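You operate a simulated robot arm through the tools that you are given. There is no shell and no other tool. Be economical: measure what you need, move in short steps, check, and stop when the job is done.

You run a simulated two-armed robot. Do the job below in one go: nothing can be reset, and whatever is moved stays where it is left.

TASK
Move the sliding seat to mark 75 and lock it again.
Fine: free both seat locks first and turn both to LOCK at the end.

The check looks at the end state, three seconds after you hand in, the way a careful person would. Anything else that was tipped, shoved, dropped, spilled or broken makes it a failure.

THE ROBOT
Two 7-joint arms with fingered hands on one trunk, on a base that drives. Base frame: it is fixed to the floor where the robot stands at the start and does not move with it; the origin is under the middle of the robot, x ahead of it, y to its left, z up. Lengths are in m, angles in degrees, forces in N, time in s.
The left shoulder is at the start at [0.042, 0.104, 1.12], the right one opposite. With the tool pointing down near the work surface each hand reaches from about 0.22 to 0.58 m from the robot's upright axis, wherever it stands, measured 20 degrees to its own side. Places, roughly: orange seat lock [0.5, -0.2, 0.8]; sliding seat [0.6, -0.2, 0.8]; white seat lock [0.6, -0.3, 0.8]. Payload 2.4 kg a hand.
The TCP of each hand is the grasp point between the finger pads, 0.017 m short of the fingertips. In the tool frame z runs along the fingers and y along their closing line. Largest opening 0.088 m; the body of the gripper starts 0.047 m behind the TCP. The gripper is a hand of 2 fingers: y runs from the thumb to the fingers, the wrist lies at [0, 0, -0.165] in the tool frame.
Orientation is that of the tool frame in the base frame, as [roll, pitch, yaw] about the fixed x, y, z axes, in that order (R = Rz(yaw) Ry(pitch) Rx(roll)). With the fingers straight down and closing along the base's y, the tool's x points along the base's -x, its y along +y and its z along -z.

THE INTERFACE
- The arms move only by the tool jog_arm. It takes "left_deltas", "right_deltas" or both (then of equal length, played together; a hand with none holds still); each is a list that holds one entry, the list of rows, each a list of 6 numbers: the shift along the base's x, y, z in mm, then the turn, a rotation vector about the base's x, y, z in degrees. In form: [[[tx, ty, tz, rx, ry, rz], ...]]. A call has 1 to 10 rows; each row shifts and turns the commanded pose from where the row before left it. A row lasts 0.2 s, in which the tool goes at most 0.05 m and 8.6 degrees; a call with a longer step from one row to the next is refused whole. A pose out of reach is approached as far as the arm can. The call stops where the force on the tool passes 70 N (or 10 N more than at its start, if that is more) or the arm is blocked; 0.2 s more then pass. In this call time passes only in rows, and 0.2 s behind the last. The reply holds the time, the measured pose of the TCP, the force on the tool along the base axes, the opening and the grip force, in the units named above and with some noise, with the torque about the TCP (base axes, N m) and any sound that the robot's microphone picked up.
- Cameras (640 x 400 px; columns grow to the right, rows downward): "scene" is now at [0.1052, -0.0345, 1.0775]; the picture's right is [-0.41, -0.91, 0.00], its down [0.21, -0.10, -0.97] and it looks along [0.89, -0.40, 0.23] (base axes); focal length 214 px, centre (320, 200). "left" rides on the left gripper at [-0.05, 0.003, -0.063] in its tool frame; the picture's right is [-0.06, -1.00, 0.00], its down [0.78, -0.05, -0.62] and it looks along [0.62, -0.04, 0.79] (tool axes); focal length 275 px, centre (320, 200). "right" rides on the right gripper at [0.05, 0.003, -0.063] in its tool frame; the picture's right is [-0.06, 1.00, 0.00], its down [-0.78, -0.05, -0.62] and it looks along [-0.62, -0.04, 0.79] (tool axes); focal length 275 px, centre (320, 200). There is no depth. A picture from a camera that has moved, and an enlarged one, comes with that camera's place and axes in the base frame and with its lens.
- snapshot(camera): a new picture of that camera. No time passes.
- move_column(by): slides the trunk up (or, below 0, down) by that many m; the arms and the scene camera ride with it, the base frame stays. It gives what a move gives, with no picture.
- drive_base(legs): drives the robot by 1 to 6 legs, each [ahead, left, turn to the left] in m, m and degrees, along the robot's own axes; the way and the turn of a leg run together, so that a leg with both is an arc; at most 1.5 m and 180 degrees a leg. The arms and the cameras ride along, it lands a little off, and it stops where it bumps. It gives what a move gives.
- finger_targets(finger1, thumb_bend, hand): sets how far each is bent, from 0 (flat) to 1 (curled in); at 0.3 the hand is open as for a grip, at 0.7 the pads meet at the TCP. One left out holds its place. A second passes; each finger stops where it meets its share of the squeeze, and holds until it gets a number again. It is the only way to open and close the hand. It gives what a move gives, with no picture; readings hold the bend of each and the force on the fingers (four entries, about 0 where the hand has none), thumb and palm.
- turn_head(pan, tilt): turns the head with the scene camera to pan (to the left, within 60 degrees either way) and tilt (down, from -29 to 69), counted from straight ahead of the robot. It gives what a move gives.
- zoom(camera, box): a new picture of the part [left, top, right, bottom] of that camera's present view, enlarged. No time passes.
- hand_in(): hands the job in; it is judged then, once.

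Work in short steps. Places have to be worked out from the pictures, the camera data and where the tool is seen: move nearer, look again, correct. Check each grasp and each placing, and mend what went wrong. You have 120 turns and 108 pictures in all, those below and enlarged ones among them. Open the grippers and draw the arms clear of the work before you hand the job in, unless the task says otherwise; then end with one line.

The tools are called after "Call:" as a command line: name --argument value ..., lists and objects as JSON in quotes. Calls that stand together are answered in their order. jog_arm: Moves the arms, as the interface text tells. Its arguments: {"type":"object","properties":{"left_deltas":{"type":"array","items":{"type":"array","items":{"type":"array","items":{"type":"number"}}}},"right_deltas":{"type":"array","items":{"type":"array","items":{"type":"array","items":{"type":"number"}}}}},"required":[]} The other tools are called the same way: move_column (by) slides the trunk up or down; finger_targets (finger1, thumb_bend, hand) moves the fingers one by one; drive_base (legs) drives the base; turn_head (pan, tilt) turns the head that bears the scene camera; snapshot (camera) takes a picture; zoom (camera, box) takes an enlarged picture of a part of a camera's view; hand_in () hands the job in.

At the start:

```text
time: 0.0
left_tool_pos: [0.3568, -0.0246, 1.1902]
left_tcp_rot: [-180.0, 0.2, -179.9]
left_ft_force: [-0.3, 0.4, -0.2]
left_moment: [0.0, 0.01, -0.02]
left_grip_width: 0.0877
left_gripper_force: 0.1
left_shape: jaw
left_bend: [0.3, 0.3]
left_finger forces: [0.0, 0.0, 0.0, 0.0, 0.0, 0.1]
right_tool_pos: [0.3509, -0.3595, 1.1903]
right_tcp_rot: [180.0, 0.1, 179.9]
right_ft_force: [0.2, 0.0, 0.5]
right_moment: [0.0, -0.02, -0.04]
right_grip_width: 0.0882
right_gripper_force: 0.0
right_shape: jaw
right_bend: [0.3, 0.3]
right_finger forces: [0.1, 0.0, 0.0, 0.0, 0.1, 0.1]
trunk travel left (down, up): [-0.35, 0.5]
robot x, y, heading: [-0.0003, -0.0023, 0.1]
head pan, tilt: [-58.2, 28.6]
```

scene: 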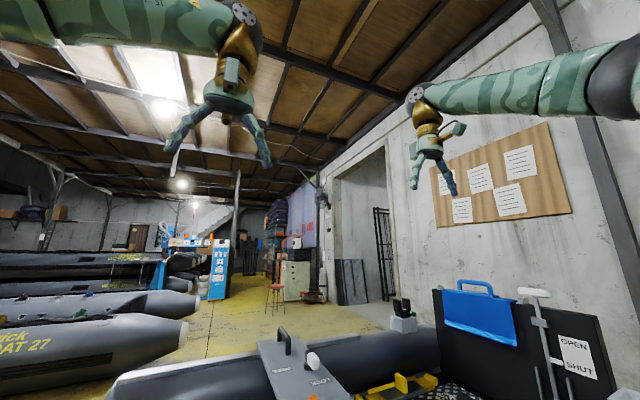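
right: 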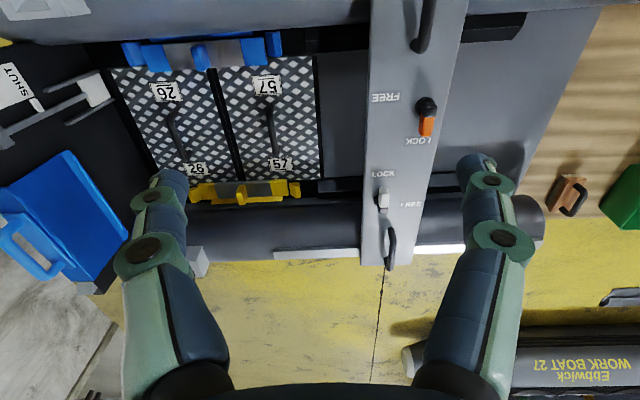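
left: 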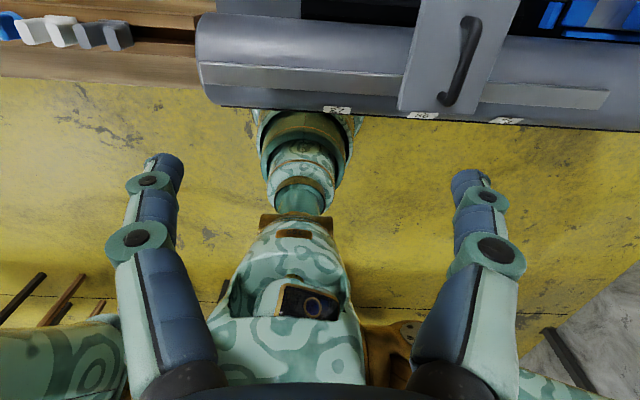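

The right camera shows the seat (a grey plank across an inflatable boat) with two locks and handles. I point the head down toward the work to see the seat and the marks.

Call:
turn_head --pan -20 --tilt 45

Call:
snapshot --camera "scene"

Call:
zoom --camera "right" --box '[320, 0, 520, 280]'

```text
time: 1.0
left_tool_pos: [0.3564, -0.024, 1.1903]
left_tcp_rot: [180.0, 0.1, -179.9]
left_ft_force: [0.0, 0.0, 0.7]
left_moment: [-0.01, -0.04, -0.01]
left_grip_width: 0.0881
left_gripper_force: 0.1
left_shape: jaw
left_bend: [0.3, 0.3]
left_finger forces: [0.0, 0.1, 0.1, 0.1, 0.0, 0.0]
right_tool_pos: [0.3494, -0.3591, 1.1908]
right_tcp_rot: [180.0, -0.1, -180.0]
right_ft_force: [-0.6, 0.4, -0.1]
right_moment: [0.01, -0.02, -0.01]
right_grip_width: 0.088
right_gripper_force: 0.1
right_shape: jaw
right_bend: [0.3, 0.3]
right_finger forces: [0.0, 0.0, 0.0, 0.1, 0.0, 0.0]
trunk travel left (down, up): [-0.35, 0.5]
robot x, y, heading: [-0.0, -0.0021, -0.1]
head pan, tilt: [-20.0, 45.0]
```

```text
104 pictures are left
camera scene: at [0.1095, -0.0301, 0.9913], right [-0.34, -0.94, 0.0], down [-0.62, 0.23, -0.75], along [0.7, -0.26, -0.66], focal length 214 px, centre (320, 200)
```

scene: 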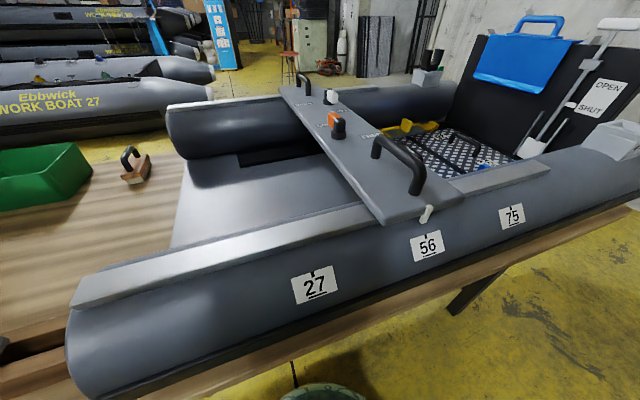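

```text
1.43 times, centred on (420, 140) of right
camera zoom: at [0.3004, -0.3572, 1.2534], right [0.06, 1.0, 0.0], down [0.78, -0.05, 0.62], along [0.62, -0.04, -0.79], focal length 393 px, centre (177, 286)
```

zoom: 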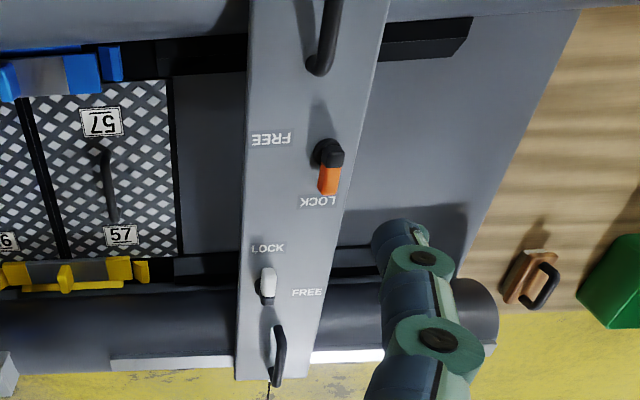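

The marks 27/56/75 run along the near tube; 75 lies toward −y. I zoom into the pointer and locks.

Call:
zoom --camera "scene" --box '[380, 160, 560, 272]'

Call:
zoom --camera "scene" --box '[270, 60, 430, 160]'

Call:
zoom --camera "scene" --box '[370, 10, 640, 200]'

```text
3.56 times, centred on (470, 216) of scene
camera zoom: at [0.1095, -0.0301, 0.9913], right [-0.34, -0.94, 0.0], down [-0.62, 0.23, -0.75], along [0.7, -0.26, -0.66], focal length 763 px, centre (-213, 143)
```

zoom: 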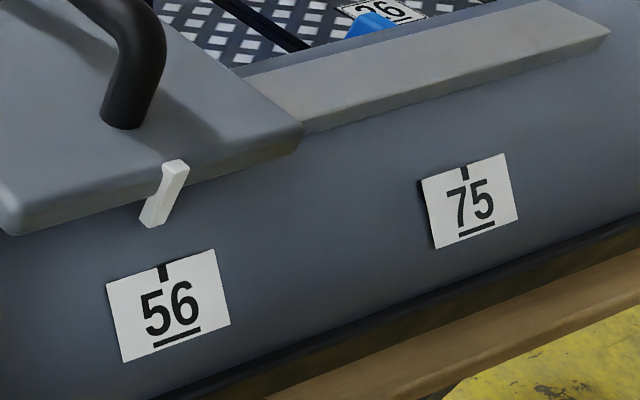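

```text
4.00 times, centred on (350, 110) of scene
camera zoom: at [0.1095, -0.0301, 0.9913], right [-0.34, -0.94, 0.0], down [-0.62, 0.23, -0.75], along [0.7, -0.26, -0.66], focal length 858 px, centre (200, 560)
```

zoom: 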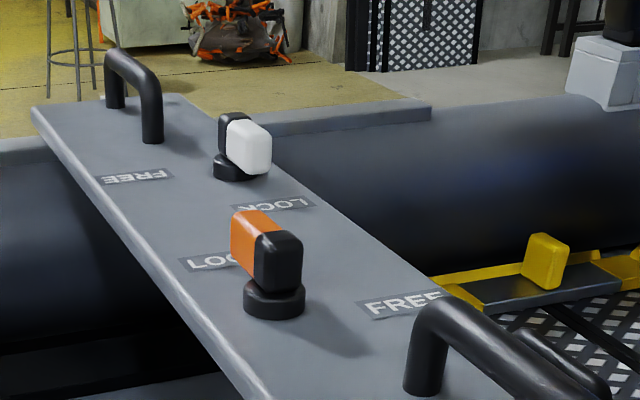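

```text
2.11 times, centred on (505, 105) of scene
camera zoom: at [0.1095, -0.0301, 0.9913], right [-0.34, -0.94, 0.0], down [-0.62, 0.23, -0.75], along [0.7, -0.26, -0.66], focal length 452 px, centre (-70, 400)
```

zoom: 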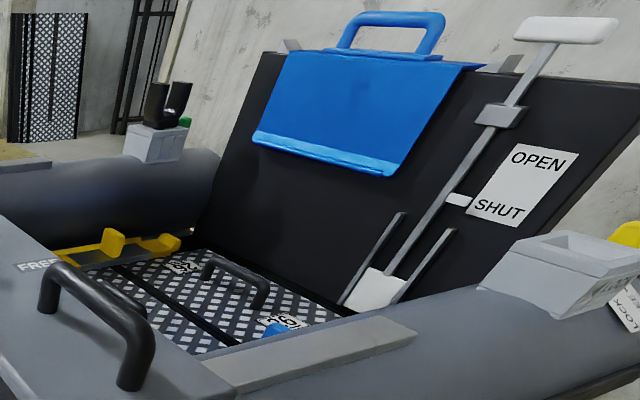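

Rough triangulation: orange knob ≈ [0.475, −0.198, 0.835], white knob ≈ [0.632, −0.255, 0.832], and the shift needed ≈ 0.19 m toward −y. The white lock is beyond reach, so I look down to see how much room there is to drive nearer.

Call:
turn_head --pan -10 --tilt 69

Call:
snapshot --camera "scene"

```text
time: 1.9
left_tool_pos: [0.3565, -0.0248, 1.1913]
left_tcp_rot: [-180.0, 0.2, -179.8]
left_ft_force: [1.1, -0.9, 0.3]
left_moment: [0.01, -0.01, 0.01]
left_grip_width: 0.088
left_gripper_force: 0.1
left_shape: jaw
left_bend: [0.3, 0.3]
left_finger forces: [0.0, 0.0, 0.0, 0.1, 0.1, 0.1]
right_tool_pos: [0.3503, -0.3603, 1.1906]
right_tcp_rot: [-179.9, 0.0, 180.0]
right_ft_force: [-0.5, -0.2, 1.3]
right_moment: [-0.03, 0.02, -0.01]
right_grip_width: 0.0879
right_gripper_force: 0.0
right_shape: jaw
right_bend: [0.3, 0.3]
right_finger forces: [0.1, 0.0, 0.1, 0.0, 0.0, 0.1]
trunk travel left (down, up): [-0.35, 0.5]
robot x, y, heading: [0.0032, -0.0009, -0.4]
head pan, tilt: [-10.0, 68.8]
```

```text
99 pictures are left
camera scene: at [0.0857, -0.011, 0.9574], right [-0.17, -0.98, 0.0], down [-0.92, 0.16, -0.36], along [0.36, -0.06, -0.93], focal length 214 px, centre (320, 200)
```

scene: 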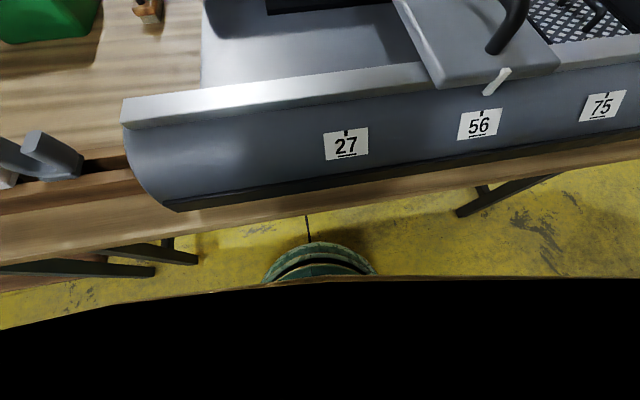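

The space between bench legs (y≈−0.6…+0.3) lets the base shift right and forward under the bench. I drive sideways 0.18 m and then a cautious 0.1 m ahead.

Call:
drive_base --legs '[[0, -0.18, 0], [0.1, 0, 0]]'

Call:
snapshot --camera "scene"

Call:
snapshot --camera "right"

```text
time: 4.2
left_tool_pos: [0.4449, -0.2036, 1.1847]
left_tcp_rot: [179.9, -0.7, -179.9]
left_ft_force: [0.0, 0.1, 0.2]
left_moment: [0.01, -0.01, -0.02]
left_grip_width: 0.0881
left_gripper_force: 0.1
left_shape: jaw
left_bend: [0.3, 0.3]
left_finger forces: [0.1, 0.0, 0.0, 0.0, 0.1, 0.1]
right_tool_pos: [0.439, -0.5388, 1.1836]
right_tcp_rot: [-179.9, -0.7, -179.9]
right_ft_force: [-0.1, -0.2, -0.4]
right_moment: [0.02, -0.03, 0.0]
right_grip_width: 0.0882
right_gripper_force: 0.1
right_shape: jaw
right_bend: [0.3, 0.3]
right_finger forces: [0.1, 0.0, 0.0, 0.0, 0.0, 0.1]
trunk travel left (down, up): [-0.35, 0.5]
robot x, y, heading: [0.0713, -0.1843, 0.0]
head pan, tilt: [-10.0, 68.8]
stopped in leg 2: the robot was blocked; the commanded pose is now the measured one
```

```text
98 pictures are left
camera scene: at [0.1438, -0.1921, 0.9596], right [-0.17, -0.98, 0.0], down [-0.91, 0.16, -0.38], along [0.37, -0.06, -0.93], focal length 214 px, centre (320, 200)
```

scene: 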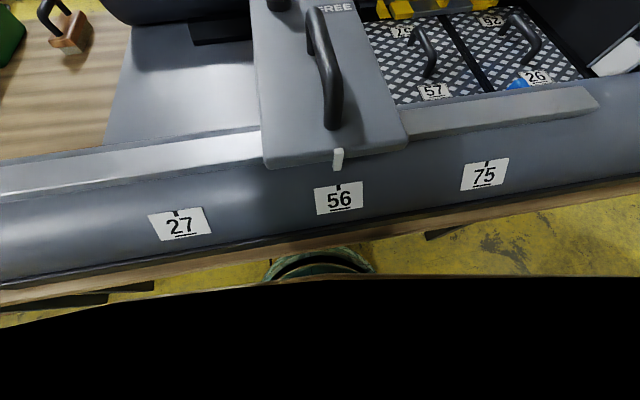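

```text
97 pictures are left
camera right: at [0.3897, -0.5367, 1.2463], right [0.06, 1.0, 0.0], down [0.79, -0.05, 0.61], along [0.61, -0.04, -0.79], focal length 275 px, centre (320, 200)
```

right: 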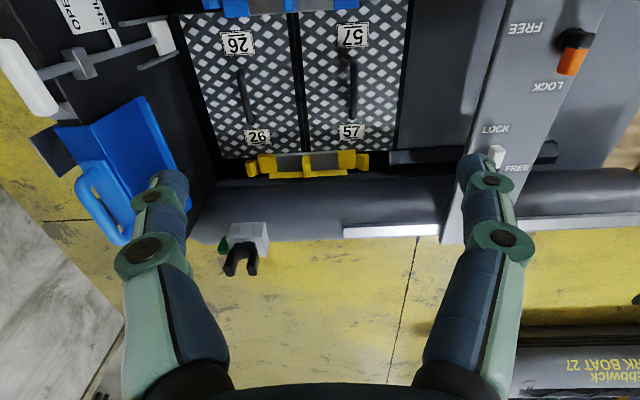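

The base was blocked at x≈0.071 with a slight lean (0.7°); I back off 1 cm so it doesn't press on anything, and bring the right hand toward the knob area, while tilting the head up to watch.

Call:
drive_base --legs '[[-0.012, 0, 0]]'

Call:
turn_head --pan -5 --tilt 48

Call:
snapshot --camera "scene"

```text
time: 5.0
left_tool_pos: [0.4358, -0.2039, 1.1852]
left_tcp_rot: [179.9, -0.5, -180.0]
left_ft_force: [-0.3, -0.3, -0.4]
left_moment: [0.02, -0.01, 0.0]
left_grip_width: 0.0878
left_gripper_force: 0.0
left_shape: jaw
left_bend: [0.3, 0.3]
left_finger forces: [0.1, 0.0, 0.0, 0.0, 0.1, 0.0]
right_tool_pos: [0.4315, -0.5393, 1.1836]
right_tcp_rot: [-179.9, -0.5, -180.0]
right_ft_force: [-0.5, 0.0, -1.1]
right_moment: [0.01, -0.03, 0.0]
right_grip_width: 0.0878
right_gripper_force: 0.0
right_shape: jaw
right_bend: [0.3, 0.3]
right_finger forces: [0.0, 0.0, 0.1, 0.0, 0.1, 0.0]
trunk travel left (down, up): [-0.35, 0.5]
robot x, y, heading: [0.0706, -0.178, 0.1]
head pan, tilt: [-10.0, 68.8]
```

```text
time: 5.8
left_tool_pos: [0.438, -0.2039, 1.184]
left_tcp_rot: [180.0, -0.6, -179.9]
left_ft_force: [-0.4, -0.3, -0.3]
left_moment: [0.01, 0.01, 0.03]
left_grip_width: 0.0877
left_gripper_force: 0.0
left_shape: jaw
left_bend: [0.3, 0.3]
left_finger forces: [0.0, 0.1, 0.0, 0.0, 0.1, 0.0]
right_tool_pos: [0.432, -0.5397, 1.183]
right_tcp_rot: [179.9, -0.5, -179.9]
right_ft_force: [0.0, -0.2, -0.1]
right_moment: [0.03, -0.02, 0.03]
right_grip_width: 0.0878
right_gripper_force: 0.0
right_shape: jaw
right_bend: [0.3, 0.3]
right_finger forces: [0.1, 0.0, 0.0, 0.0, 0.0, 0.0]
trunk travel left (down, up): [-0.35, 0.5]
robot x, y, heading: [0.0669, -0.1786, 0.2]
head pan, tilt: [-5.0, 48.0]
```

```text
96 pictures are left
camera scene: at [0.1709, -0.1891, 0.9825], right [-0.09, -1.0, 0.0], down [-0.74, 0.06, -0.67], along [0.67, -0.06, -0.74], focal length 214 px, centre (320, 200)
```

scene: 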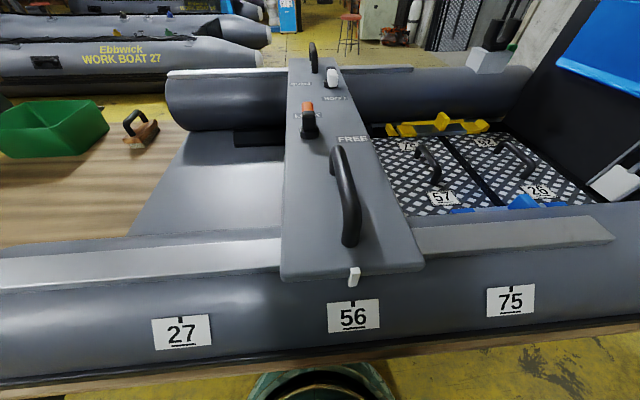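

The left hand hovers where the right will need to go, so I move it left, and then move the right hand above the near lock for a close look.

Call:
jog_arm --left_deltas '[[[0, 45, 0, 0, 0, 0], [0, 45, 0, 0, 0, 0], [0, 45, 0, 0, 0, 0], [0, 45, 0, 0, 0, 0], [0, 45, 0, 0, 0, 0], [0, 30, 0, 0, 0, 0], [0, 0, 0, 0, 0, 0], [0, 0, 0, 0, 0, 0]]]' --right_deltas '[[[0, 0, 0, 0, 0, 0], [0, 0, 0, 0, 0, 0], [0, 48, 0, 0, 0, 0], [0, 48, 0, 0, 0, 0], [0, 48, 0, 0, 0, 0], [0, 48, 0, 0, 0, 0], [0, 48, 0, 0, 0, 0], [0, 48, 0, 0, 0, 0]]]'

Call:
jog_arm --right_deltas '[[[0, 45, -10, 0, 0, 0], [-10, 0, -45, 0, 0, 0], [-10, 0, -45, 0, 0, 0], [-10, 0, -45, 0, 0, 0], [0, 0, -45, 0, 0, 0]]]'

Call:
snapshot --camera "right"

```text
time: 7.6
left_tool_pos: [0.4368, 0.0515, 1.1858]
left_tcp_rot: [180.0, -0.5, -179.9]
left_ft_force: [0.7, 0.4, 0.9]
left_moment: [0.03, 0.01, -0.02]
left_grip_width: 0.088
left_gripper_force: 0.0
left_shape: jaw
left_bend: [0.3, 0.3]
left_finger forces: [0.0, 0.1, 0.0, 0.0, 0.1, 0.0]
right_tool_pos: [0.4332, -0.2543, 1.1843]
right_tcp_rot: [180.0, -0.4, -179.9]
right_ft_force: [-0.2, -0.5, 0.2]
right_moment: [-0.03, 0.03, 0.01]
right_grip_width: 0.088
right_gripper_force: 0.0
right_shape: jaw
right_bend: [0.3, 0.3]
right_finger forces: [0.1, 0.1, 0.1, 0.1, 0.0, 0.0]
trunk travel left (down, up): [-0.35, 0.5]
robot x, y, heading: [0.0697, -0.1836, 0.0]
head pan, tilt: [-5.0, 48.0]
```

```text
time: 8.8
left_tool_pos: [0.4358, 0.0512, 1.1854]
left_tcp_rot: [179.9, -0.5, -179.8]
left_ft_force: [-0.1, 1.0, 0.4]
left_moment: [-0.02, 0.0, 0.02]
left_grip_width: 0.0878
left_gripper_force: 0.1
left_shape: jaw
left_bend: [0.3, 0.3]
left_finger forces: [0.1, 0.0, 0.0, 0.1, 0.0, 0.0]
right_tool_pos: [0.4044, -0.2077, 0.9927]
right_tcp_rot: [179.9, -0.4, -179.8]
right_ft_force: [0.1, -0.1, 1.1]
right_moment: [0.02, -0.04, -0.02]
right_grip_width: 0.0878
right_gripper_force: 0.1
right_shape: jaw
right_bend: [0.3, 0.3]
right_finger forces: [0.0, 0.0, 0.1, 0.0, 0.0, 0.0]
trunk travel left (down, up): [-0.35, 0.5]
robot x, y, heading: [0.0693, -0.1813, -0.0]
head pan, tilt: [-5.0, 48.0]
```

```text
95 pictures are left
camera right: at [0.3541, -0.2054, 1.0548], right [0.06, 1.0, 0.0], down [0.79, -0.05, 0.61], along [0.61, -0.04, -0.79], focal length 275 px, centre (320, 200)
```

right: 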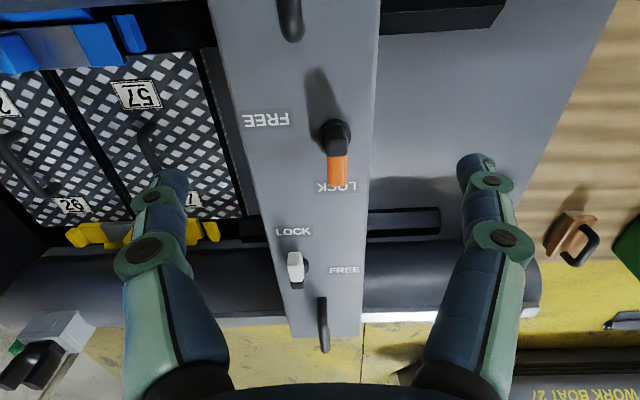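

I zoom in on both locks to see pivot and lever shape.

Call:
zoom --camera "right" --box '[220, 80, 420, 205]'

Call:
zoom --camera "scene" --box '[270, 40, 390, 170]'

```text
3.20 times, centred on (320, 142) of right
camera zoom: at [0.3541, -0.2054, 1.0548], right [0.06, 1.0, 0.0], down [0.79, -0.05, 0.61], along [0.61, -0.04, -0.79], focal length 881 px, centre (320, 384)
```

zoom: 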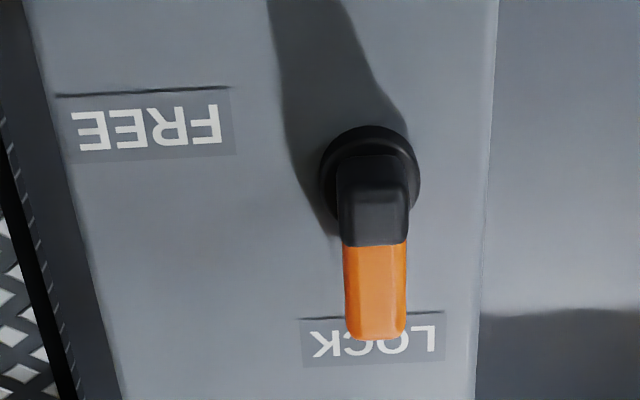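

```text
3.08 times, centred on (330, 105) of scene
camera zoom: at [0.1705, -0.189, 0.9829], right [-0.09, -1.0, 0.0], down [-0.73, 0.06, -0.68], along [0.67, -0.06, -0.74], focal length 660 px, centre (289, 492)
```

zoom: 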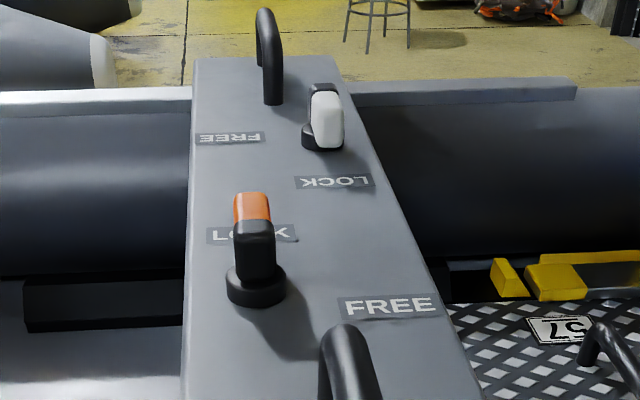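

Orange lever: hub ≈ [0.467, −0.198], bar x 0.452–0.504, top z≈0.843, disc top ≈0.812; it must turn from +x (LOCK) to −y (FREE), i.e. −90° about z. I descend above the hub to z≈0.885 and check.

Call:
jog_arm --right_deltas '[[[32, 5, -30, 0, 0, 0], [31, 4, -40, 0, 0, 0], [0, 0, -35, 0, 0, 0], [0, 0, 0, 0, 0, 0]]]'

Call:
snapshot --camera "right"

Call:
zoom --camera "scene" --box '[250, 40, 410, 170]'

```text
refused: row 2 steps farther than a row can; nothing moved
```

```text
92 pictures are left
camera right: at [0.3541, -0.2054, 1.0548], right [0.06, 1.0, 0.0], down [0.79, -0.05, 0.61], along [0.61, -0.04, -0.79], focal length 275 px, centre (320, 200)
```

right: 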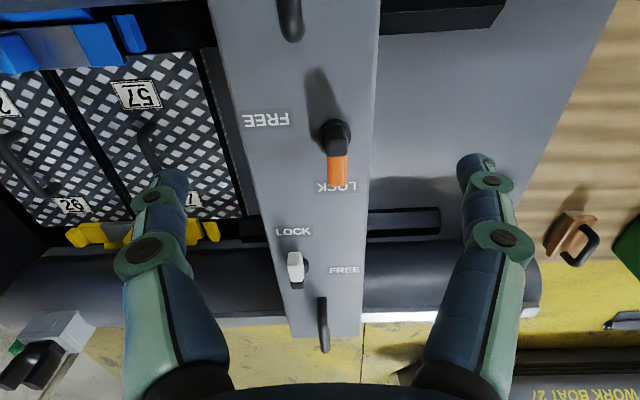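

```text
3.08 times, centred on (330, 105) of scene
camera zoom: at [0.1705, -0.189, 0.9829], right [-0.09, -1.0, 0.0], down [-0.73, 0.06, -0.68], along [0.67, -0.06, -0.74], focal length 660 px, centre (289, 492)
```

zoom: 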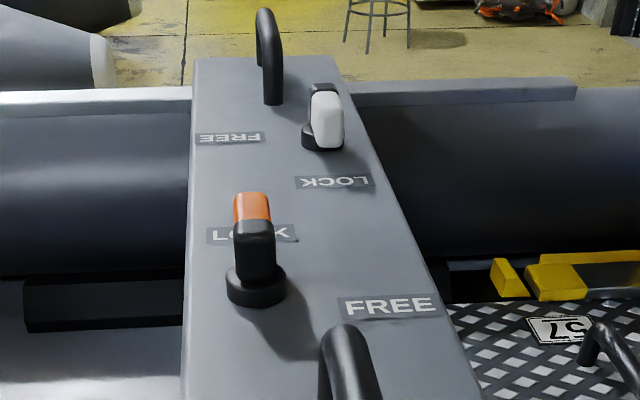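

The step was too long; I repeat it in smaller rows.

Call:
jog_arm --right_deltas '[[[32, 5, -25, 0, 0, 0], [31, 4, -25, 0, 0, 0], [0, 0, -30, 0, 0, 0], [0, 0, -28, 0, 0, 0], [0, 0, 0, 0, 0, 0]]]'

Call:
snapshot --camera "right"

Call:
zoom --camera "scene" --box '[250, 40, 410, 170]'

```text
time: 10.0
left_tool_pos: [0.4382, 0.0511, 1.1855]
left_tcp_rot: [179.7, -0.5, -179.9]
left_ft_force: [0.2, -0.2, -0.3]
left_moment: [-0.03, -0.01, 0.0]
left_grip_width: 0.088
left_gripper_force: 0.1
left_shape: jaw
left_bend: [0.3, 0.3]
left_finger forces: [0.0, 0.0, 0.0, 0.0, 0.0, 0.0]
right_tool_pos: [0.4675, -0.1971, 0.8864]
right_tcp_rot: [-180.0, -0.4, -179.9]
right_ft_force: [0.0, 0.6, -0.4]
right_moment: [0.02, 0.04, 0.01]
right_grip_width: 0.0879
right_gripper_force: 0.1
right_shape: jaw
right_bend: [0.3, 0.3]
right_finger forces: [0.0, 0.0, 0.1, 0.0, 0.1, 0.0]
trunk travel left (down, up): [-0.35, 0.5]
robot x, y, heading: [0.0678, -0.1817, 0.4]
head pan, tilt: [-5.0, 48.0]
```

```text
90 pictures are left
camera right: at [0.4179, -0.1953, 0.9479], right [0.06, 1.0, 0.0], down [0.79, -0.05, 0.61], along [0.61, -0.04, -0.79], focal length 275 px, centre (320, 200)
```

right: 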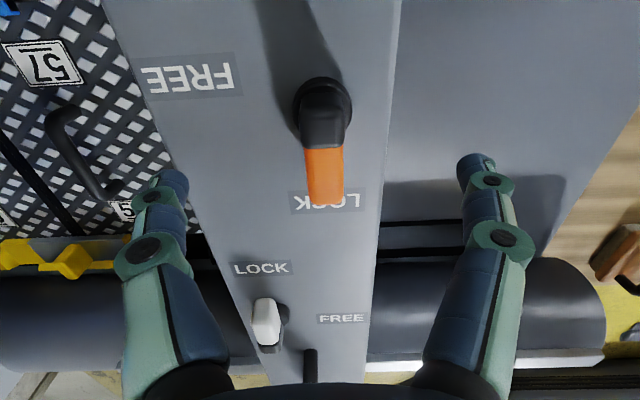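

```text
3.08 times, centred on (330, 105) of scene
camera zoom: at [0.1705, -0.1889, 0.9829], right [-0.09, -1.0, 0.0], down [-0.74, 0.06, -0.67], along [0.67, -0.06, -0.74], focal length 660 px, centre (289, 492)
```

zoom: 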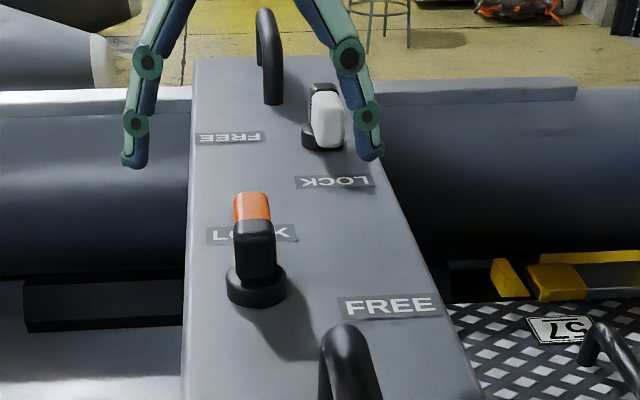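

The hand is centred over the hub (0.467, −0.197). I lower 50 mm and close on the lever.

Call:
jog_arm --right_deltas '[[[3, 0, -25, 0, 0, 0], [3, 0, -25, 0, 0, 0], [0, 0, 0, 0, 0, 0]]]'

Call:
finger_targets --hand "right" --finger1 0.65 --thumb_bend 0.65

Call:
zoom --camera "scene" --box '[250, 40, 410, 170]'

```text
time: 10.8
left_tool_pos: [0.436, 0.0523, 1.1865]
left_tcp_rot: [180.0, -0.5, -179.9]
left_ft_force: [0.1, -0.6, -0.7]
left_moment: [0.02, -0.01, 0.01]
left_grip_width: 0.0878
left_gripper_force: 0.0
left_shape: jaw
left_bend: [0.3, 0.3]
left_finger forces: [0.0, 0.0, 0.1, 0.1, 0.0, 0.0]
right_tool_pos: [0.4723, -0.1985, 0.8338]
right_tcp_rot: [-179.9, -0.4, 180.0]
right_ft_force: [-0.8, -0.2, 0.2]
right_moment: [0.0, 0.02, 0.0]
right_grip_width: 0.0876
right_gripper_force: 0.0
right_shape: jaw
right_bend: [0.3, 0.3]
right_finger forces: [0.1, 0.0, 0.1, 0.0, 0.1, 0.0]
trunk travel left (down, up): [-0.35, 0.5]
robot x, y, heading: [0.068, -0.1841, 0.2]
head pan, tilt: [-5.0, 48.0]
```

```text
time: 11.8
left_tool_pos: [0.4365, 0.0517, 1.186]
left_tcp_rot: [179.9, -0.5, -179.9]
left_ft_force: [-0.2, 0.5, 0.5]
left_moment: [0.02, 0.0, 0.0]
left_grip_width: 0.088
left_gripper_force: 0.0
left_shape: jaw
left_bend: [0.3, 0.3]
left_finger forces: [0.0, 0.0, 0.0, 0.1, 0.0, 0.0]
right_tool_pos: [0.4745, -0.1975, 0.8339]
right_tcp_rot: [-179.9, -0.4, -179.9]
right_ft_force: [1.0, 0.3, 1.7]
right_moment: [-0.01, -0.03, -0.02]
right_grip_width: 0.0157
right_gripper_force: 1.4
right_shape: fingers
right_bend: [0.6, 0.63]
right_finger forces: [2.0, 0.1, 0.1, 0.0, 1.6, 0.1]
trunk travel left (down, up): [-0.35, 0.5]
robot x, y, heading: [0.0687, -0.1807, 0.0]
head pan, tilt: [-5.0, 48.0]
```

```text
3.08 times, centred on (330, 105) of scene
camera zoom: at [0.1705, -0.1888, 0.9829], right [-0.09, -1.0, 0.0], down [-0.74, 0.06, -0.68], along [0.67, -0.06, -0.74], focal length 660 px, centre (289, 492)
```

zoom: 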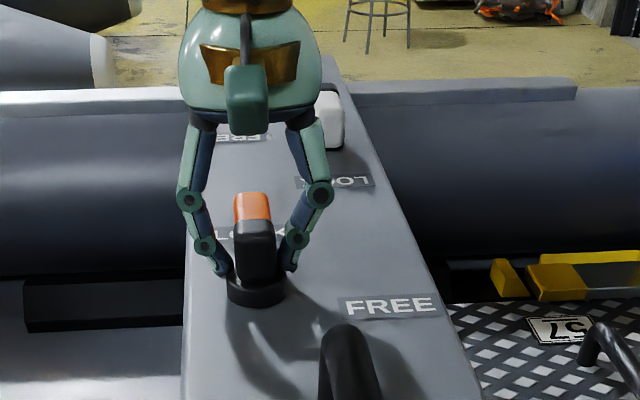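

The fingers hold the lever across its width. I firm the grip and turn −45° about z first.

Call:
finger_targets --hand "right" --finger1 0.72 --thumb_bend 0.72

Call:
jog_arm --right_deltas '[[[0, -0.5, 0, 0, 0, -7.5], [-0.3, -0.6, 0, 0, 0, -7.5], [-0.3, -0.6, 0, 0, 0, -7.5], [-0.3, -0.6, 0, 0, 0, -7.5], [-0.3, -0.6, 0, 0, 0, -7.5], [-0.3, -0.6, 0, 0, 0, -7.5]]]'

Call:
zoom --camera "scene" --box '[250, 40, 410, 170]'

```text
time: 12.8
left_tool_pos: [0.4362, 0.0524, 1.1867]
left_tcp_rot: [180.0, -0.4, -179.9]
left_ft_force: [0.8, 0.5, -0.6]
left_moment: [0.03, 0.02, 0.01]
left_grip_width: 0.0879
left_gripper_force: 0.1
left_shape: jaw
left_bend: [0.3, 0.3]
left_finger forces: [0.0, 0.1, 0.0, 0.0, 0.0, 0.1]
right_tool_pos: [0.4745, -0.1984, 0.835]
right_tcp_rot: [-180.0, -0.4, -179.9]
right_ft_force: [2.1, 0.2, 5.4]
right_moment: [0.07, -0.06, -0.04]
right_grip_width: 0.011
right_gripper_force: 7.8
right_shape: fingers
right_bend: [0.65, 0.67]
right_finger forces: [8.9, 0.0, 0.0, 0.0, 6.6, 0.1]
trunk travel left (down, up): [-0.35, 0.5]
robot x, y, heading: [0.0689, -0.1805, -0.3]
head pan, tilt: [-5.0, 48.0]
```

```text
time: 14.2
left_tool_pos: [0.4366, 0.052, 1.1856]
left_tcp_rot: [180.0, -0.5, -180.0]
left_ft_force: [0.0, 0.1, -0.1]
left_moment: [0.0, -0.03, 0.03]
left_grip_width: 0.0878
left_gripper_force: 0.1
left_shape: jaw
left_bend: [0.3, 0.3]
left_finger forces: [0.0, 0.0, 0.0, 0.1, 0.1, 0.0]
right_tool_pos: [0.4718, -0.2011, 0.8372]
right_tcp_rot: [179.6, -0.5, 135.0]
right_ft_force: [-1.3, -0.5, -3.5]
right_moment: [0.0, 0.01, 0.06]
right_grip_width: 0.01
right_gripper_force: 4.5
right_shape: fingers
right_bend: [0.66, 0.67]
right_finger forces: [3.8, 0.0, 0.0, 0.0, 5.1, 0.0]
trunk travel left (down, up): [-0.35, 0.5]
robot x, y, heading: [0.068, -0.1784, 0.2]
head pan, tilt: [-5.0, 48.0]
```

```text
3.08 times, centred on (330, 105) of scene
camera zoom: at [0.1705, -0.1888, 0.9828], right [-0.09, -1.0, 0.0], down [-0.74, 0.06, -0.67], along [0.67, -0.06, -0.74], focal length 660 px, centre (289, 492)
```

zoom: 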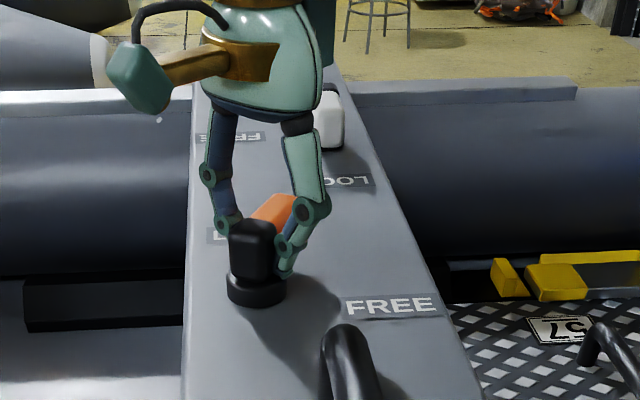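

The lever turns with the hand (about 40°). I continue the remaining −45°.

Call:
jog_arm --right_deltas '[[[-0.5, -0.4, 0, 0, 0, -7.5], [-0.6, -0.3, 0, 0, 0, -7.5], [-0.6, -0.2, 0, 0, 0, -7.5], [-0.6, -0.2, 0, 0, 0, -7.5], [-0.6, -0.1, 0, 0, 0, -7.5], [-0.6, 0, 0, 0, 0, -7.5]]]'

Call:
zoom --camera "scene" --box '[250, 40, 410, 170]'

```text
time: 15.6
left_tool_pos: [0.4366, 0.0529, 1.1861]
left_tcp_rot: [179.9, -0.5, -179.9]
left_ft_force: [0.9, 0.2, 0.2]
left_moment: [0.03, 0.03, 0.0]
left_grip_width: 0.0877
left_gripper_force: 0.0
left_shape: jaw
left_bend: [0.3, 0.3]
left_finger forces: [0.0, 0.0, 0.1, 0.1, 0.0, 0.1]
right_tool_pos: [0.4689, -0.2014, 0.8363]
right_tcp_rot: [179.6, -1.0, 90.0]
right_ft_force: [-2.7, -4.3, -3.2]
right_moment: [-0.08, 0.07, 0.05]
right_grip_width: 0.0096
right_gripper_force: 4.8
right_shape: fingers
right_bend: [0.66, 0.66]
right_finger forces: [2.8, 0.0, 0.0, 0.0, 7.1, 0.0]
trunk travel left (down, up): [-0.35, 0.5]
robot x, y, heading: [0.0675, -0.1851, 0.2]
head pan, tilt: [-5.0, 48.0]
```

```text
3.08 times, centred on (330, 105) of scene
camera zoom: at [0.1705, -0.1887, 0.9829], right [-0.09, -1.0, 0.0], down [-0.74, 0.06, -0.68], along [0.67, -0.06, -0.74], focal length 660 px, centre (289, 492)
```

zoom: 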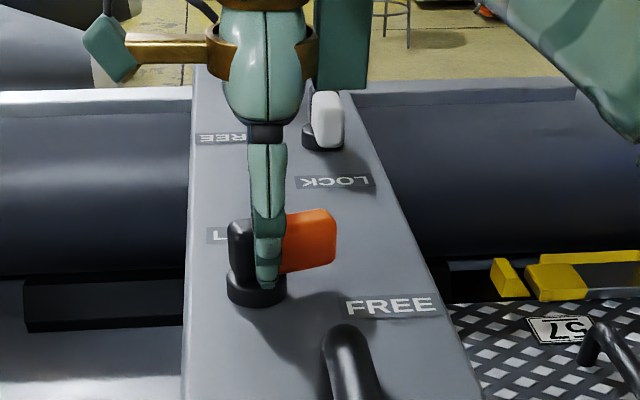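

The bar still points about 10–15° short of −y and the FREE label sits a bit past −y, so I turn further, watching torque for the stop.

Call:
jog_arm --right_deltas '[[[0, 0, 0, 0, 0, -7.5], [0, 0, 0, 0, 0, -7.5], [0, 0, 0, 0, 0, -5]]]'

Call:
zoom --camera "scene" --box '[250, 40, 410, 170]'

```text
time: 16.4
left_tool_pos: [0.4365, 0.0528, 1.1862]
left_tcp_rot: [180.0, -0.5, -179.9]
left_ft_force: [0.1, -0.2, 0.2]
left_moment: [0.0, -0.03, 0.01]
left_grip_width: 0.088
left_gripper_force: 0.1
left_shape: jaw
left_bend: [0.3, 0.3]
left_finger forces: [0.1, 0.0, 0.0, 0.1, 0.1, 0.1]
right_tool_pos: [0.4684, -0.2023, 0.8366]
right_tcp_rot: [179.6, -1.1, 70.0]
right_ft_force: [-5.4, -4.1, 0.1]
right_moment: [-0.07, 0.13, 0.11]
right_grip_width: 0.0103
right_gripper_force: 7.6
right_shape: fingers
right_bend: [0.68, 0.66]
right_finger forces: [4.1, 0.0, 0.1, 0.0, 10.4, 0.0]
trunk travel left (down, up): [-0.35, 0.5]
robot x, y, heading: [0.068, -0.179, 0.0]
head pan, tilt: [-5.0, 48.0]
```

```text
3.08 times, centred on (330, 105) of scene
camera zoom: at [0.1705, -0.1887, 0.9829], right [-0.09, -1.0, 0.0], down [-0.73, 0.06, -0.68], along [0.67, -0.06, -0.74], focal length 660 px, centre (289, 492)
```

zoom: 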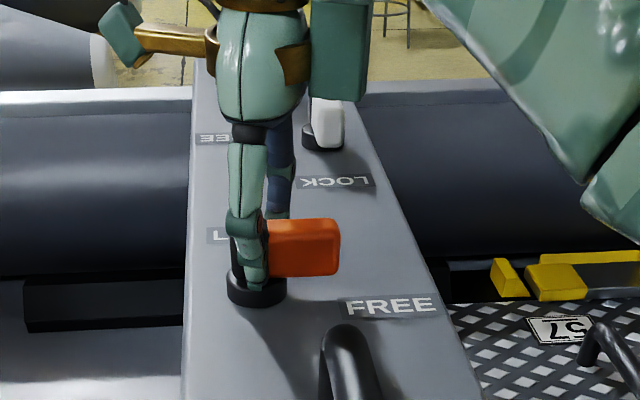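

Bar now about along −y; torque is rising but no hard stop. I turn another 12°, then check.

Call:
jog_arm --right_deltas '[[[0, 0, 0, 0, 0, -6], [0, 0, 0, 0, 0, -6]]]'

Call:
zoom --camera "scene" --box '[250, 40, 410, 170]'

```text
time: 17.0
left_tool_pos: [0.4368, 0.0511, 1.1871]
left_tcp_rot: [179.9, -0.5, -179.9]
left_ft_force: [0.1, 0.0, 0.2]
left_moment: [0.0, -0.01, 0.0]
left_grip_width: 0.088
left_gripper_force: 0.0
left_shape: jaw
left_bend: [0.3, 0.3]
left_finger forces: [0.0, 0.0, 0.0, 0.1, 0.0, 0.0]
right_tool_pos: [0.4679, -0.2017, 0.8375]
right_tcp_rot: [179.8, -1.1, 58.0]
right_ft_force: [-8.5, -6.2, -1.3]
right_moment: [-0.11, 0.11, 0.36]
right_grip_width: 0.0116
right_gripper_force: 11.8
right_shape: fingers
right_bend: [0.67, 0.65]
right_finger forces: [7.8, 0.0, 0.0, 0.1, 16.2, 0.1]
trunk travel left (down, up): [-0.35, 0.5]
robot x, y, heading: [0.0653, -0.1776, 0.4]
head pan, tilt: [-5.0, 48.0]
```

```text
3.08 times, centred on (330, 105) of scene
camera zoom: at [0.1705, -0.1887, 0.9829], right [-0.09, -1.0, 0.0], down [-0.73, 0.06, -0.68], along [0.67, -0.06, -0.74], focal length 660 px, centre (289, 492)
```

zoom: 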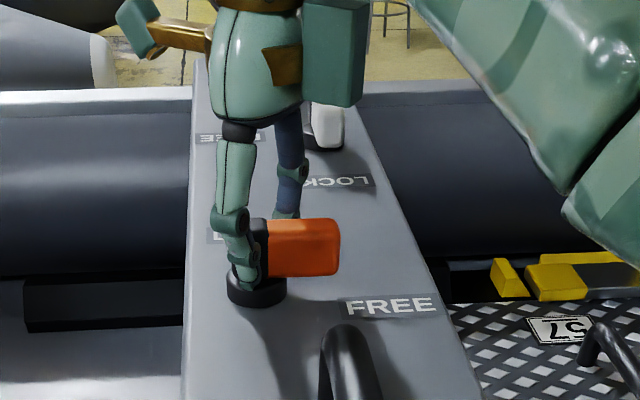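

The lever stopped moving while torque rose to 0.36 N·m: that's the FREE stop. I open, lift, and turn the wrist back.

Call:
finger_targets --hand "right" --finger1 0.3 --thumb_bend 0.3

Call:
jog_arm --right_deltas '[[[0, 0, 25, 0, 0, 0], [0, 0, 30, 0, 0, 0], [0, 0, 30, 0, 0, 8.4], [0, 0, 30, 0, 0, 8.4], [0, 0, 0, 0, 0, 8.4], [0, 0, 0, 0, 0, 8.4], [0, 0, 0, 0, 0, 8.4], [0, 0, 0, 0, 0, 8.4], [0, 0, 0, 0, 0, 8.4], [0, 0, 0, 0, 0, 8.4]]]'

Call:
jog_arm --right_deltas '[[[20, -10, 0, 0, 0, 8.4], [20, -10, 0, 0, 0, 8.4], [20, -10, 0, 0, 0, 8.4], [20, -10, 0, 0, 0, 8.4], [20, -5, 0, 0, 0, 8.4], [0, 0, 0, 0, 0, 8.4], [0, 0, 0, 0, 0, 4.4]]]'

Call:
snapshot --camera "right"

Call:
zoom --camera "scene" --box '[250, 40, 410, 170]'

```text
time: 18.0
left_tool_pos: [0.4367, 0.0524, 1.1861]
left_tcp_rot: [179.9, -0.5, -179.9]
left_ft_force: [0.5, -0.2, 0.4]
left_moment: [-0.03, -0.01, -0.05]
left_grip_width: 0.0877
left_gripper_force: 0.0
left_shape: jaw
left_bend: [0.3, 0.3]
left_finger forces: [0.0, 0.0, 0.0, 0.0, 0.2, 0.0]
right_tool_pos: [0.4697, -0.201, 0.8377]
right_tcp_rot: [179.7, -1.2, 58.1]
right_ft_force: [0.0, -0.4, -0.3]
right_moment: [-0.02, -0.03, 0.02]
right_grip_width: 0.0834
right_gripper_force: 0.0
right_shape: fingers
right_bend: [0.3, 0.3]
right_finger forces: [0.1, 0.0, 0.1, 0.1, 0.0, 0.0]
trunk travel left (down, up): [-0.35, 0.5]
robot x, y, heading: [0.0711, -0.1838, 0.2]
head pan, tilt: [-5.0, 48.0]
```

```text
time: 20.2
left_tool_pos: [0.4372, 0.0522, 1.1855]
left_tcp_rot: [179.9, -0.5, -179.8]
left_ft_force: [-0.3, 0.5, -0.2]
left_moment: [0.0, 0.01, 0.0]
left_grip_width: 0.088
left_gripper_force: 0.1
left_shape: jaw
left_bend: [0.3, 0.3]
left_finger forces: [0.0, 0.0, 0.0, 0.0, 0.0, 0.0]
right_tool_pos: [0.4664, -0.2036, 0.9522]
right_tcp_rot: [179.7, -0.7, 125.5]
right_ft_force: [-0.6, 0.1, -0.1]
right_moment: [-0.02, 0.0, -0.05]
right_grip_width: 0.0836
right_gripper_force: 0.1
right_shape: fingers
right_bend: [0.3, 0.3]
right_finger forces: [0.0, 0.1, 0.0, 0.0, 0.0, 0.0]
trunk travel left (down, up): [-0.35, 0.5]
robot x, y, heading: [0.0662, -0.1791, 0.0]
head pan, tilt: [-5.0, 48.0]
```

```text
time: 21.8
left_tool_pos: [0.4357, 0.052, 1.186]
left_tcp_rot: [179.8, -0.5, -179.9]
left_ft_force: [-1.0, 0.7, 0.6]
left_moment: [0.0, 0.0, 0.01]
left_grip_width: 0.088
left_gripper_force: 0.1
left_shape: jaw
left_bend: [0.3, 0.3]
left_finger forces: [0.1, 0.0, 0.0, 0.1, 0.0, 0.1]
right_tool_pos: [0.567, -0.247, 0.9523]
right_tcp_rot: [180.0, -0.6, -179.9]
right_ft_force: [0.6, 0.5, -0.4]
right_moment: [-0.02, 0.0, -0.03]
right_grip_width: 0.0835
right_gripper_force: 0.1
right_shape: fingers
right_bend: [0.3, 0.3]
right_finger forces: [0.0, 0.0, 0.0, 0.0, 0.1, 0.0]
trunk travel left (down, up): [-0.35, 0.5]
robot x, y, heading: [0.0743, -0.1817, 0.2]
head pan, tilt: [-5.0, 48.0]
```

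```text
83 pictures are left
camera right: at [0.5176, -0.2451, 1.0159], right [0.06, 1.0, 0.0], down [0.79, -0.05, 0.61], along [0.61, -0.04, -0.79], focal length 275 px, centre (320, 200)
```

right: 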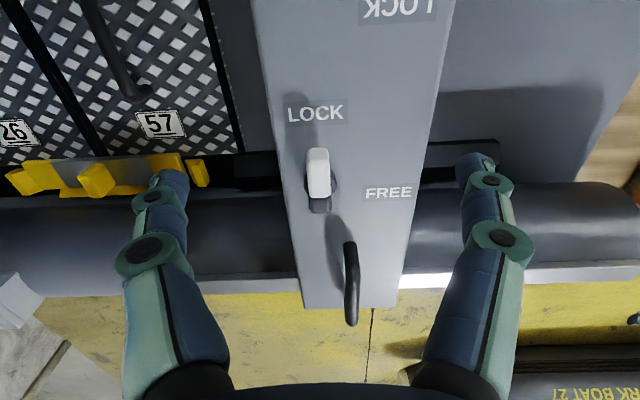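

```text
3.08 times, centred on (330, 105) of scene
camera zoom: at [0.1705, -0.1886, 0.9829], right [-0.09, -1.0, 0.0], down [-0.74, 0.06, -0.68], along [0.67, -0.06, -0.74], focal length 660 px, centre (289, 492)
```

zoom: 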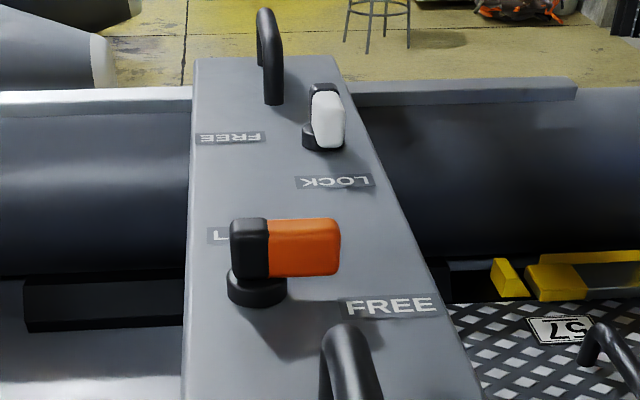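

Orange is at its FREE stop. Now I look closely at the white lock.

Call:
zoom --camera "right" --box '[250, 90, 450, 250]'

```text
2.50 times, centred on (350, 170) of right
camera zoom: at [0.5176, -0.2451, 1.0159], right [0.06, 1.0, 0.0], down [0.79, -0.05, 0.61], along [0.61, -0.04, -0.79], focal length 688 px, centre (245, 275)
```

zoom: 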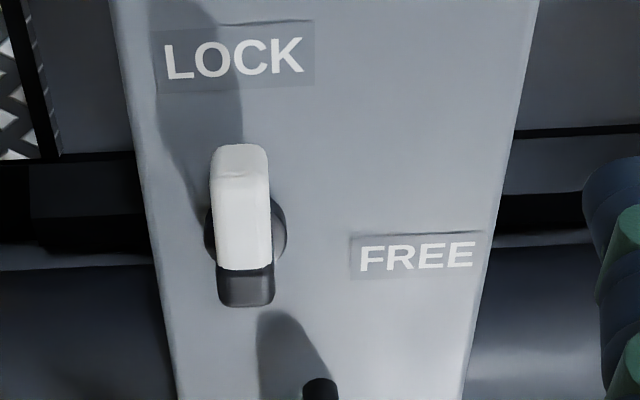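

White lever: hub ≈ [0.651, −0.255], pointing −x (LOCK); FREE is toward +y, so −90° again. I approach to z≈0.885 first.

Call:
jog_arm --right_deltas '[[[26, -3, -10, 0, 0, 0], [26, -3, -20, 0, 0, 0], [26, -2, -20, 0, 0, 0], [0, 0, -18, 0, 0, 0], [0, 0, 0, 0, 0, 0]]]'

Call:
snapshot --camera "right"

Call:
zoom --camera "scene" --box '[270, 30, 390, 120]'

```text
time: 23.0
left_tool_pos: [0.4367, 0.0522, 1.1854]
left_tcp_rot: [179.9, -0.5, -179.8]
left_ft_force: [-0.2, -0.2, -0.3]
left_moment: [0.02, 0.01, -0.03]
left_grip_width: 0.0881
left_gripper_force: 0.0
left_shape: jaw
left_bend: [0.3, 0.3]
left_finger forces: [0.0, 0.0, 0.0, 0.0, 0.0, 0.0]
right_tool_pos: [0.6136, -0.2611, 0.8983]
right_tcp_rot: [-180.0, -0.4, -179.8]
right_ft_force: [-0.6, -0.8, 0.9]
right_moment: [-0.02, -0.03, -0.01]
right_grip_width: 0.0834
right_gripper_force: 0.1
right_shape: fingers
right_bend: [0.3, 0.3]
right_finger forces: [0.0, 0.1, 0.0, 0.1, 0.0, 0.0]
right hand out of reach, approached as far as the arm can: row 2, 3
trunk travel left (down, up): [-0.35, 0.5]
robot x, y, heading: [0.0684, -0.1809, -0.1]
head pan, tilt: [-5.0, 48.0]
```

```text
80 pictures are left
camera right: at [0.5639, -0.2583, 0.9609], right [0.06, 1.0, 0.0], down [0.79, -0.05, 0.61], along [0.61, -0.04, -0.79], focal length 275 px, centre (320, 200)
```

right: 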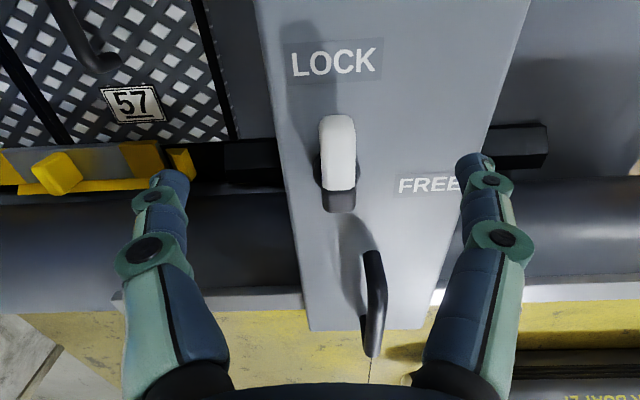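

```text
4.44 times, centred on (330, 75) of scene
camera zoom: at [0.1705, -0.1886, 0.9829], right [-0.09, -1.0, 0.0], down [-0.74, 0.06, -0.68], along [0.67, -0.06, -0.74], focal length 953 px, centre (276, 756)
```

zoom: 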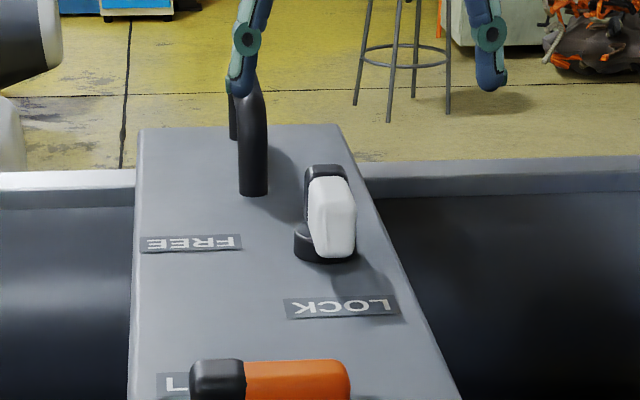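

The arm is at its reach limit. Turning the robot to the left about its own axis brings the right shoulder forward (~6 cm), so I raise the hand and turn 40° left.

Call:
jog_arm --right_deltas '[[[-20, 0, 40, 0, 0, 0], [-20, 0, 40, 0, 0, 0], [-20, 0, 40, 0, 0, 0]]]'

Call:
drive_base --legs '[[0, 0, 40]]'

Call:
turn_head --pan -50 --tilt 48

Call:
snapshot --camera "scene"

```text
time: 23.8
left_tool_pos: [0.4363, 0.0525, 1.1869]
left_tcp_rot: [179.9, -0.4, -180.0]
left_ft_force: [0.5, 0.9, -0.5]
left_moment: [-0.01, -0.02, 0.0]
left_grip_width: 0.0878
left_gripper_force: 0.2
left_shape: jaw
left_bend: [0.3, 0.3]
left_finger forces: [0.1, 0.0, 0.0, 0.1, 0.0, 0.0]
right_tool_pos: [0.5502, -0.2605, 1.0169]
right_tcp_rot: [-179.8, -0.6, -179.9]
right_ft_force: [-0.2, -0.3, -0.1]
right_moment: [-0.01, -0.04, 0.0]
right_grip_width: 0.0838
right_gripper_force: 0.0
right_shape: fingers
right_bend: [0.3, 0.3]
right_finger forces: [0.0, 0.1, 0.0, 0.1, 0.0, 0.1]
trunk travel left (down, up): [-0.35, 0.5]
robot x, y, heading: [0.0667, -0.1781, -0.0]
head pan, tilt: [-5.0, 48.0]
```

```text
time: 26.1
left_tool_pos: [0.2003, 0.2353, 1.1859]
left_tcp_rot: [-180.0, -0.5, -140.4]
left_ft_force: [0.3, -0.6, -0.1]
left_moment: [0.0, 0.03, 0.01]
left_grip_width: 0.0878
left_gripper_force: 0.0
left_shape: jaw
left_bend: [0.3, 0.3]
left_finger forces: [0.1, 0.0, 0.0, 0.1, 0.1, 0.1]
right_tool_pos: [0.4904, 0.0687, 1.0177]
right_tcp_rot: [-179.9, -0.4, -140.2]
right_ft_force: [0.6, -0.4, -0.3]
right_moment: [-0.02, 0.01, 0.01]
right_grip_width: 0.0836
right_gripper_force: 0.0
right_shape: fingers
right_bend: [0.3, 0.3]
right_finger forces: [0.0, 0.0, 0.0, 0.0, 0.0, 0.0]
trunk travel left (down, up): [-0.35, 0.5]
robot x, y, heading: [0.0697, -0.1817, 39.6]
head pan, tilt: [-5.0, 48.0]
```

```text
time: 27.2
left_tool_pos: [0.2016, 0.2358, 1.1842]
left_tcp_rot: [-179.9, -0.6, -140.2]
left_ft_force: [0.1, 0.1, 0.2]
left_moment: [0.01, -0.01, -0.04]
left_grip_width: 0.0878
left_gripper_force: 0.0
left_shape: jaw
left_bend: [0.3, 0.3]
left_finger forces: [0.0, 0.1, 0.1, 0.0, 0.0, 0.1]
right_tool_pos: [0.49, 0.0697, 1.017]
right_tcp_rot: [-179.8, -0.6, -140.2]
right_ft_force: [0.6, 0.3, 0.1]
right_moment: [-0.02, 0.01, 0.0]
right_grip_width: 0.0836
right_gripper_force: 0.1
right_shape: fingers
right_bend: [0.3, 0.3]
right_finger forces: [0.0, 0.1, 0.1, 0.0, 0.0, 0.1]
trunk travel left (down, up): [-0.35, 0.5]
robot x, y, heading: [0.0672, -0.1771, 39.7]
head pan, tilt: [-50.0, 48.0]
```

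```text
78 pictures are left
camera scene: at [0.1627, -0.178, 0.9825], right [-0.18, -0.98, 0.0], down [-0.73, 0.13, -0.67], along [0.66, -0.12, -0.74], focal length 214 px, centre (320, 200)
```

scene: 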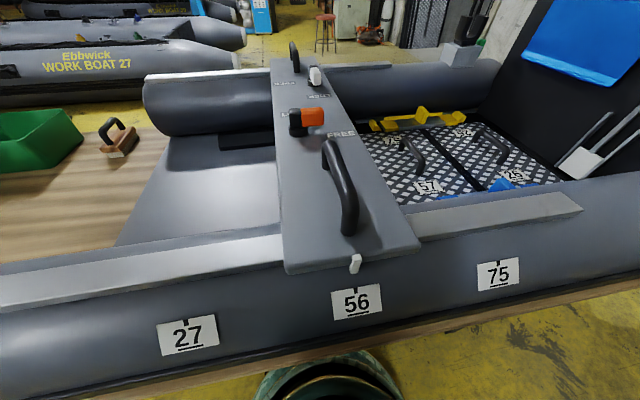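

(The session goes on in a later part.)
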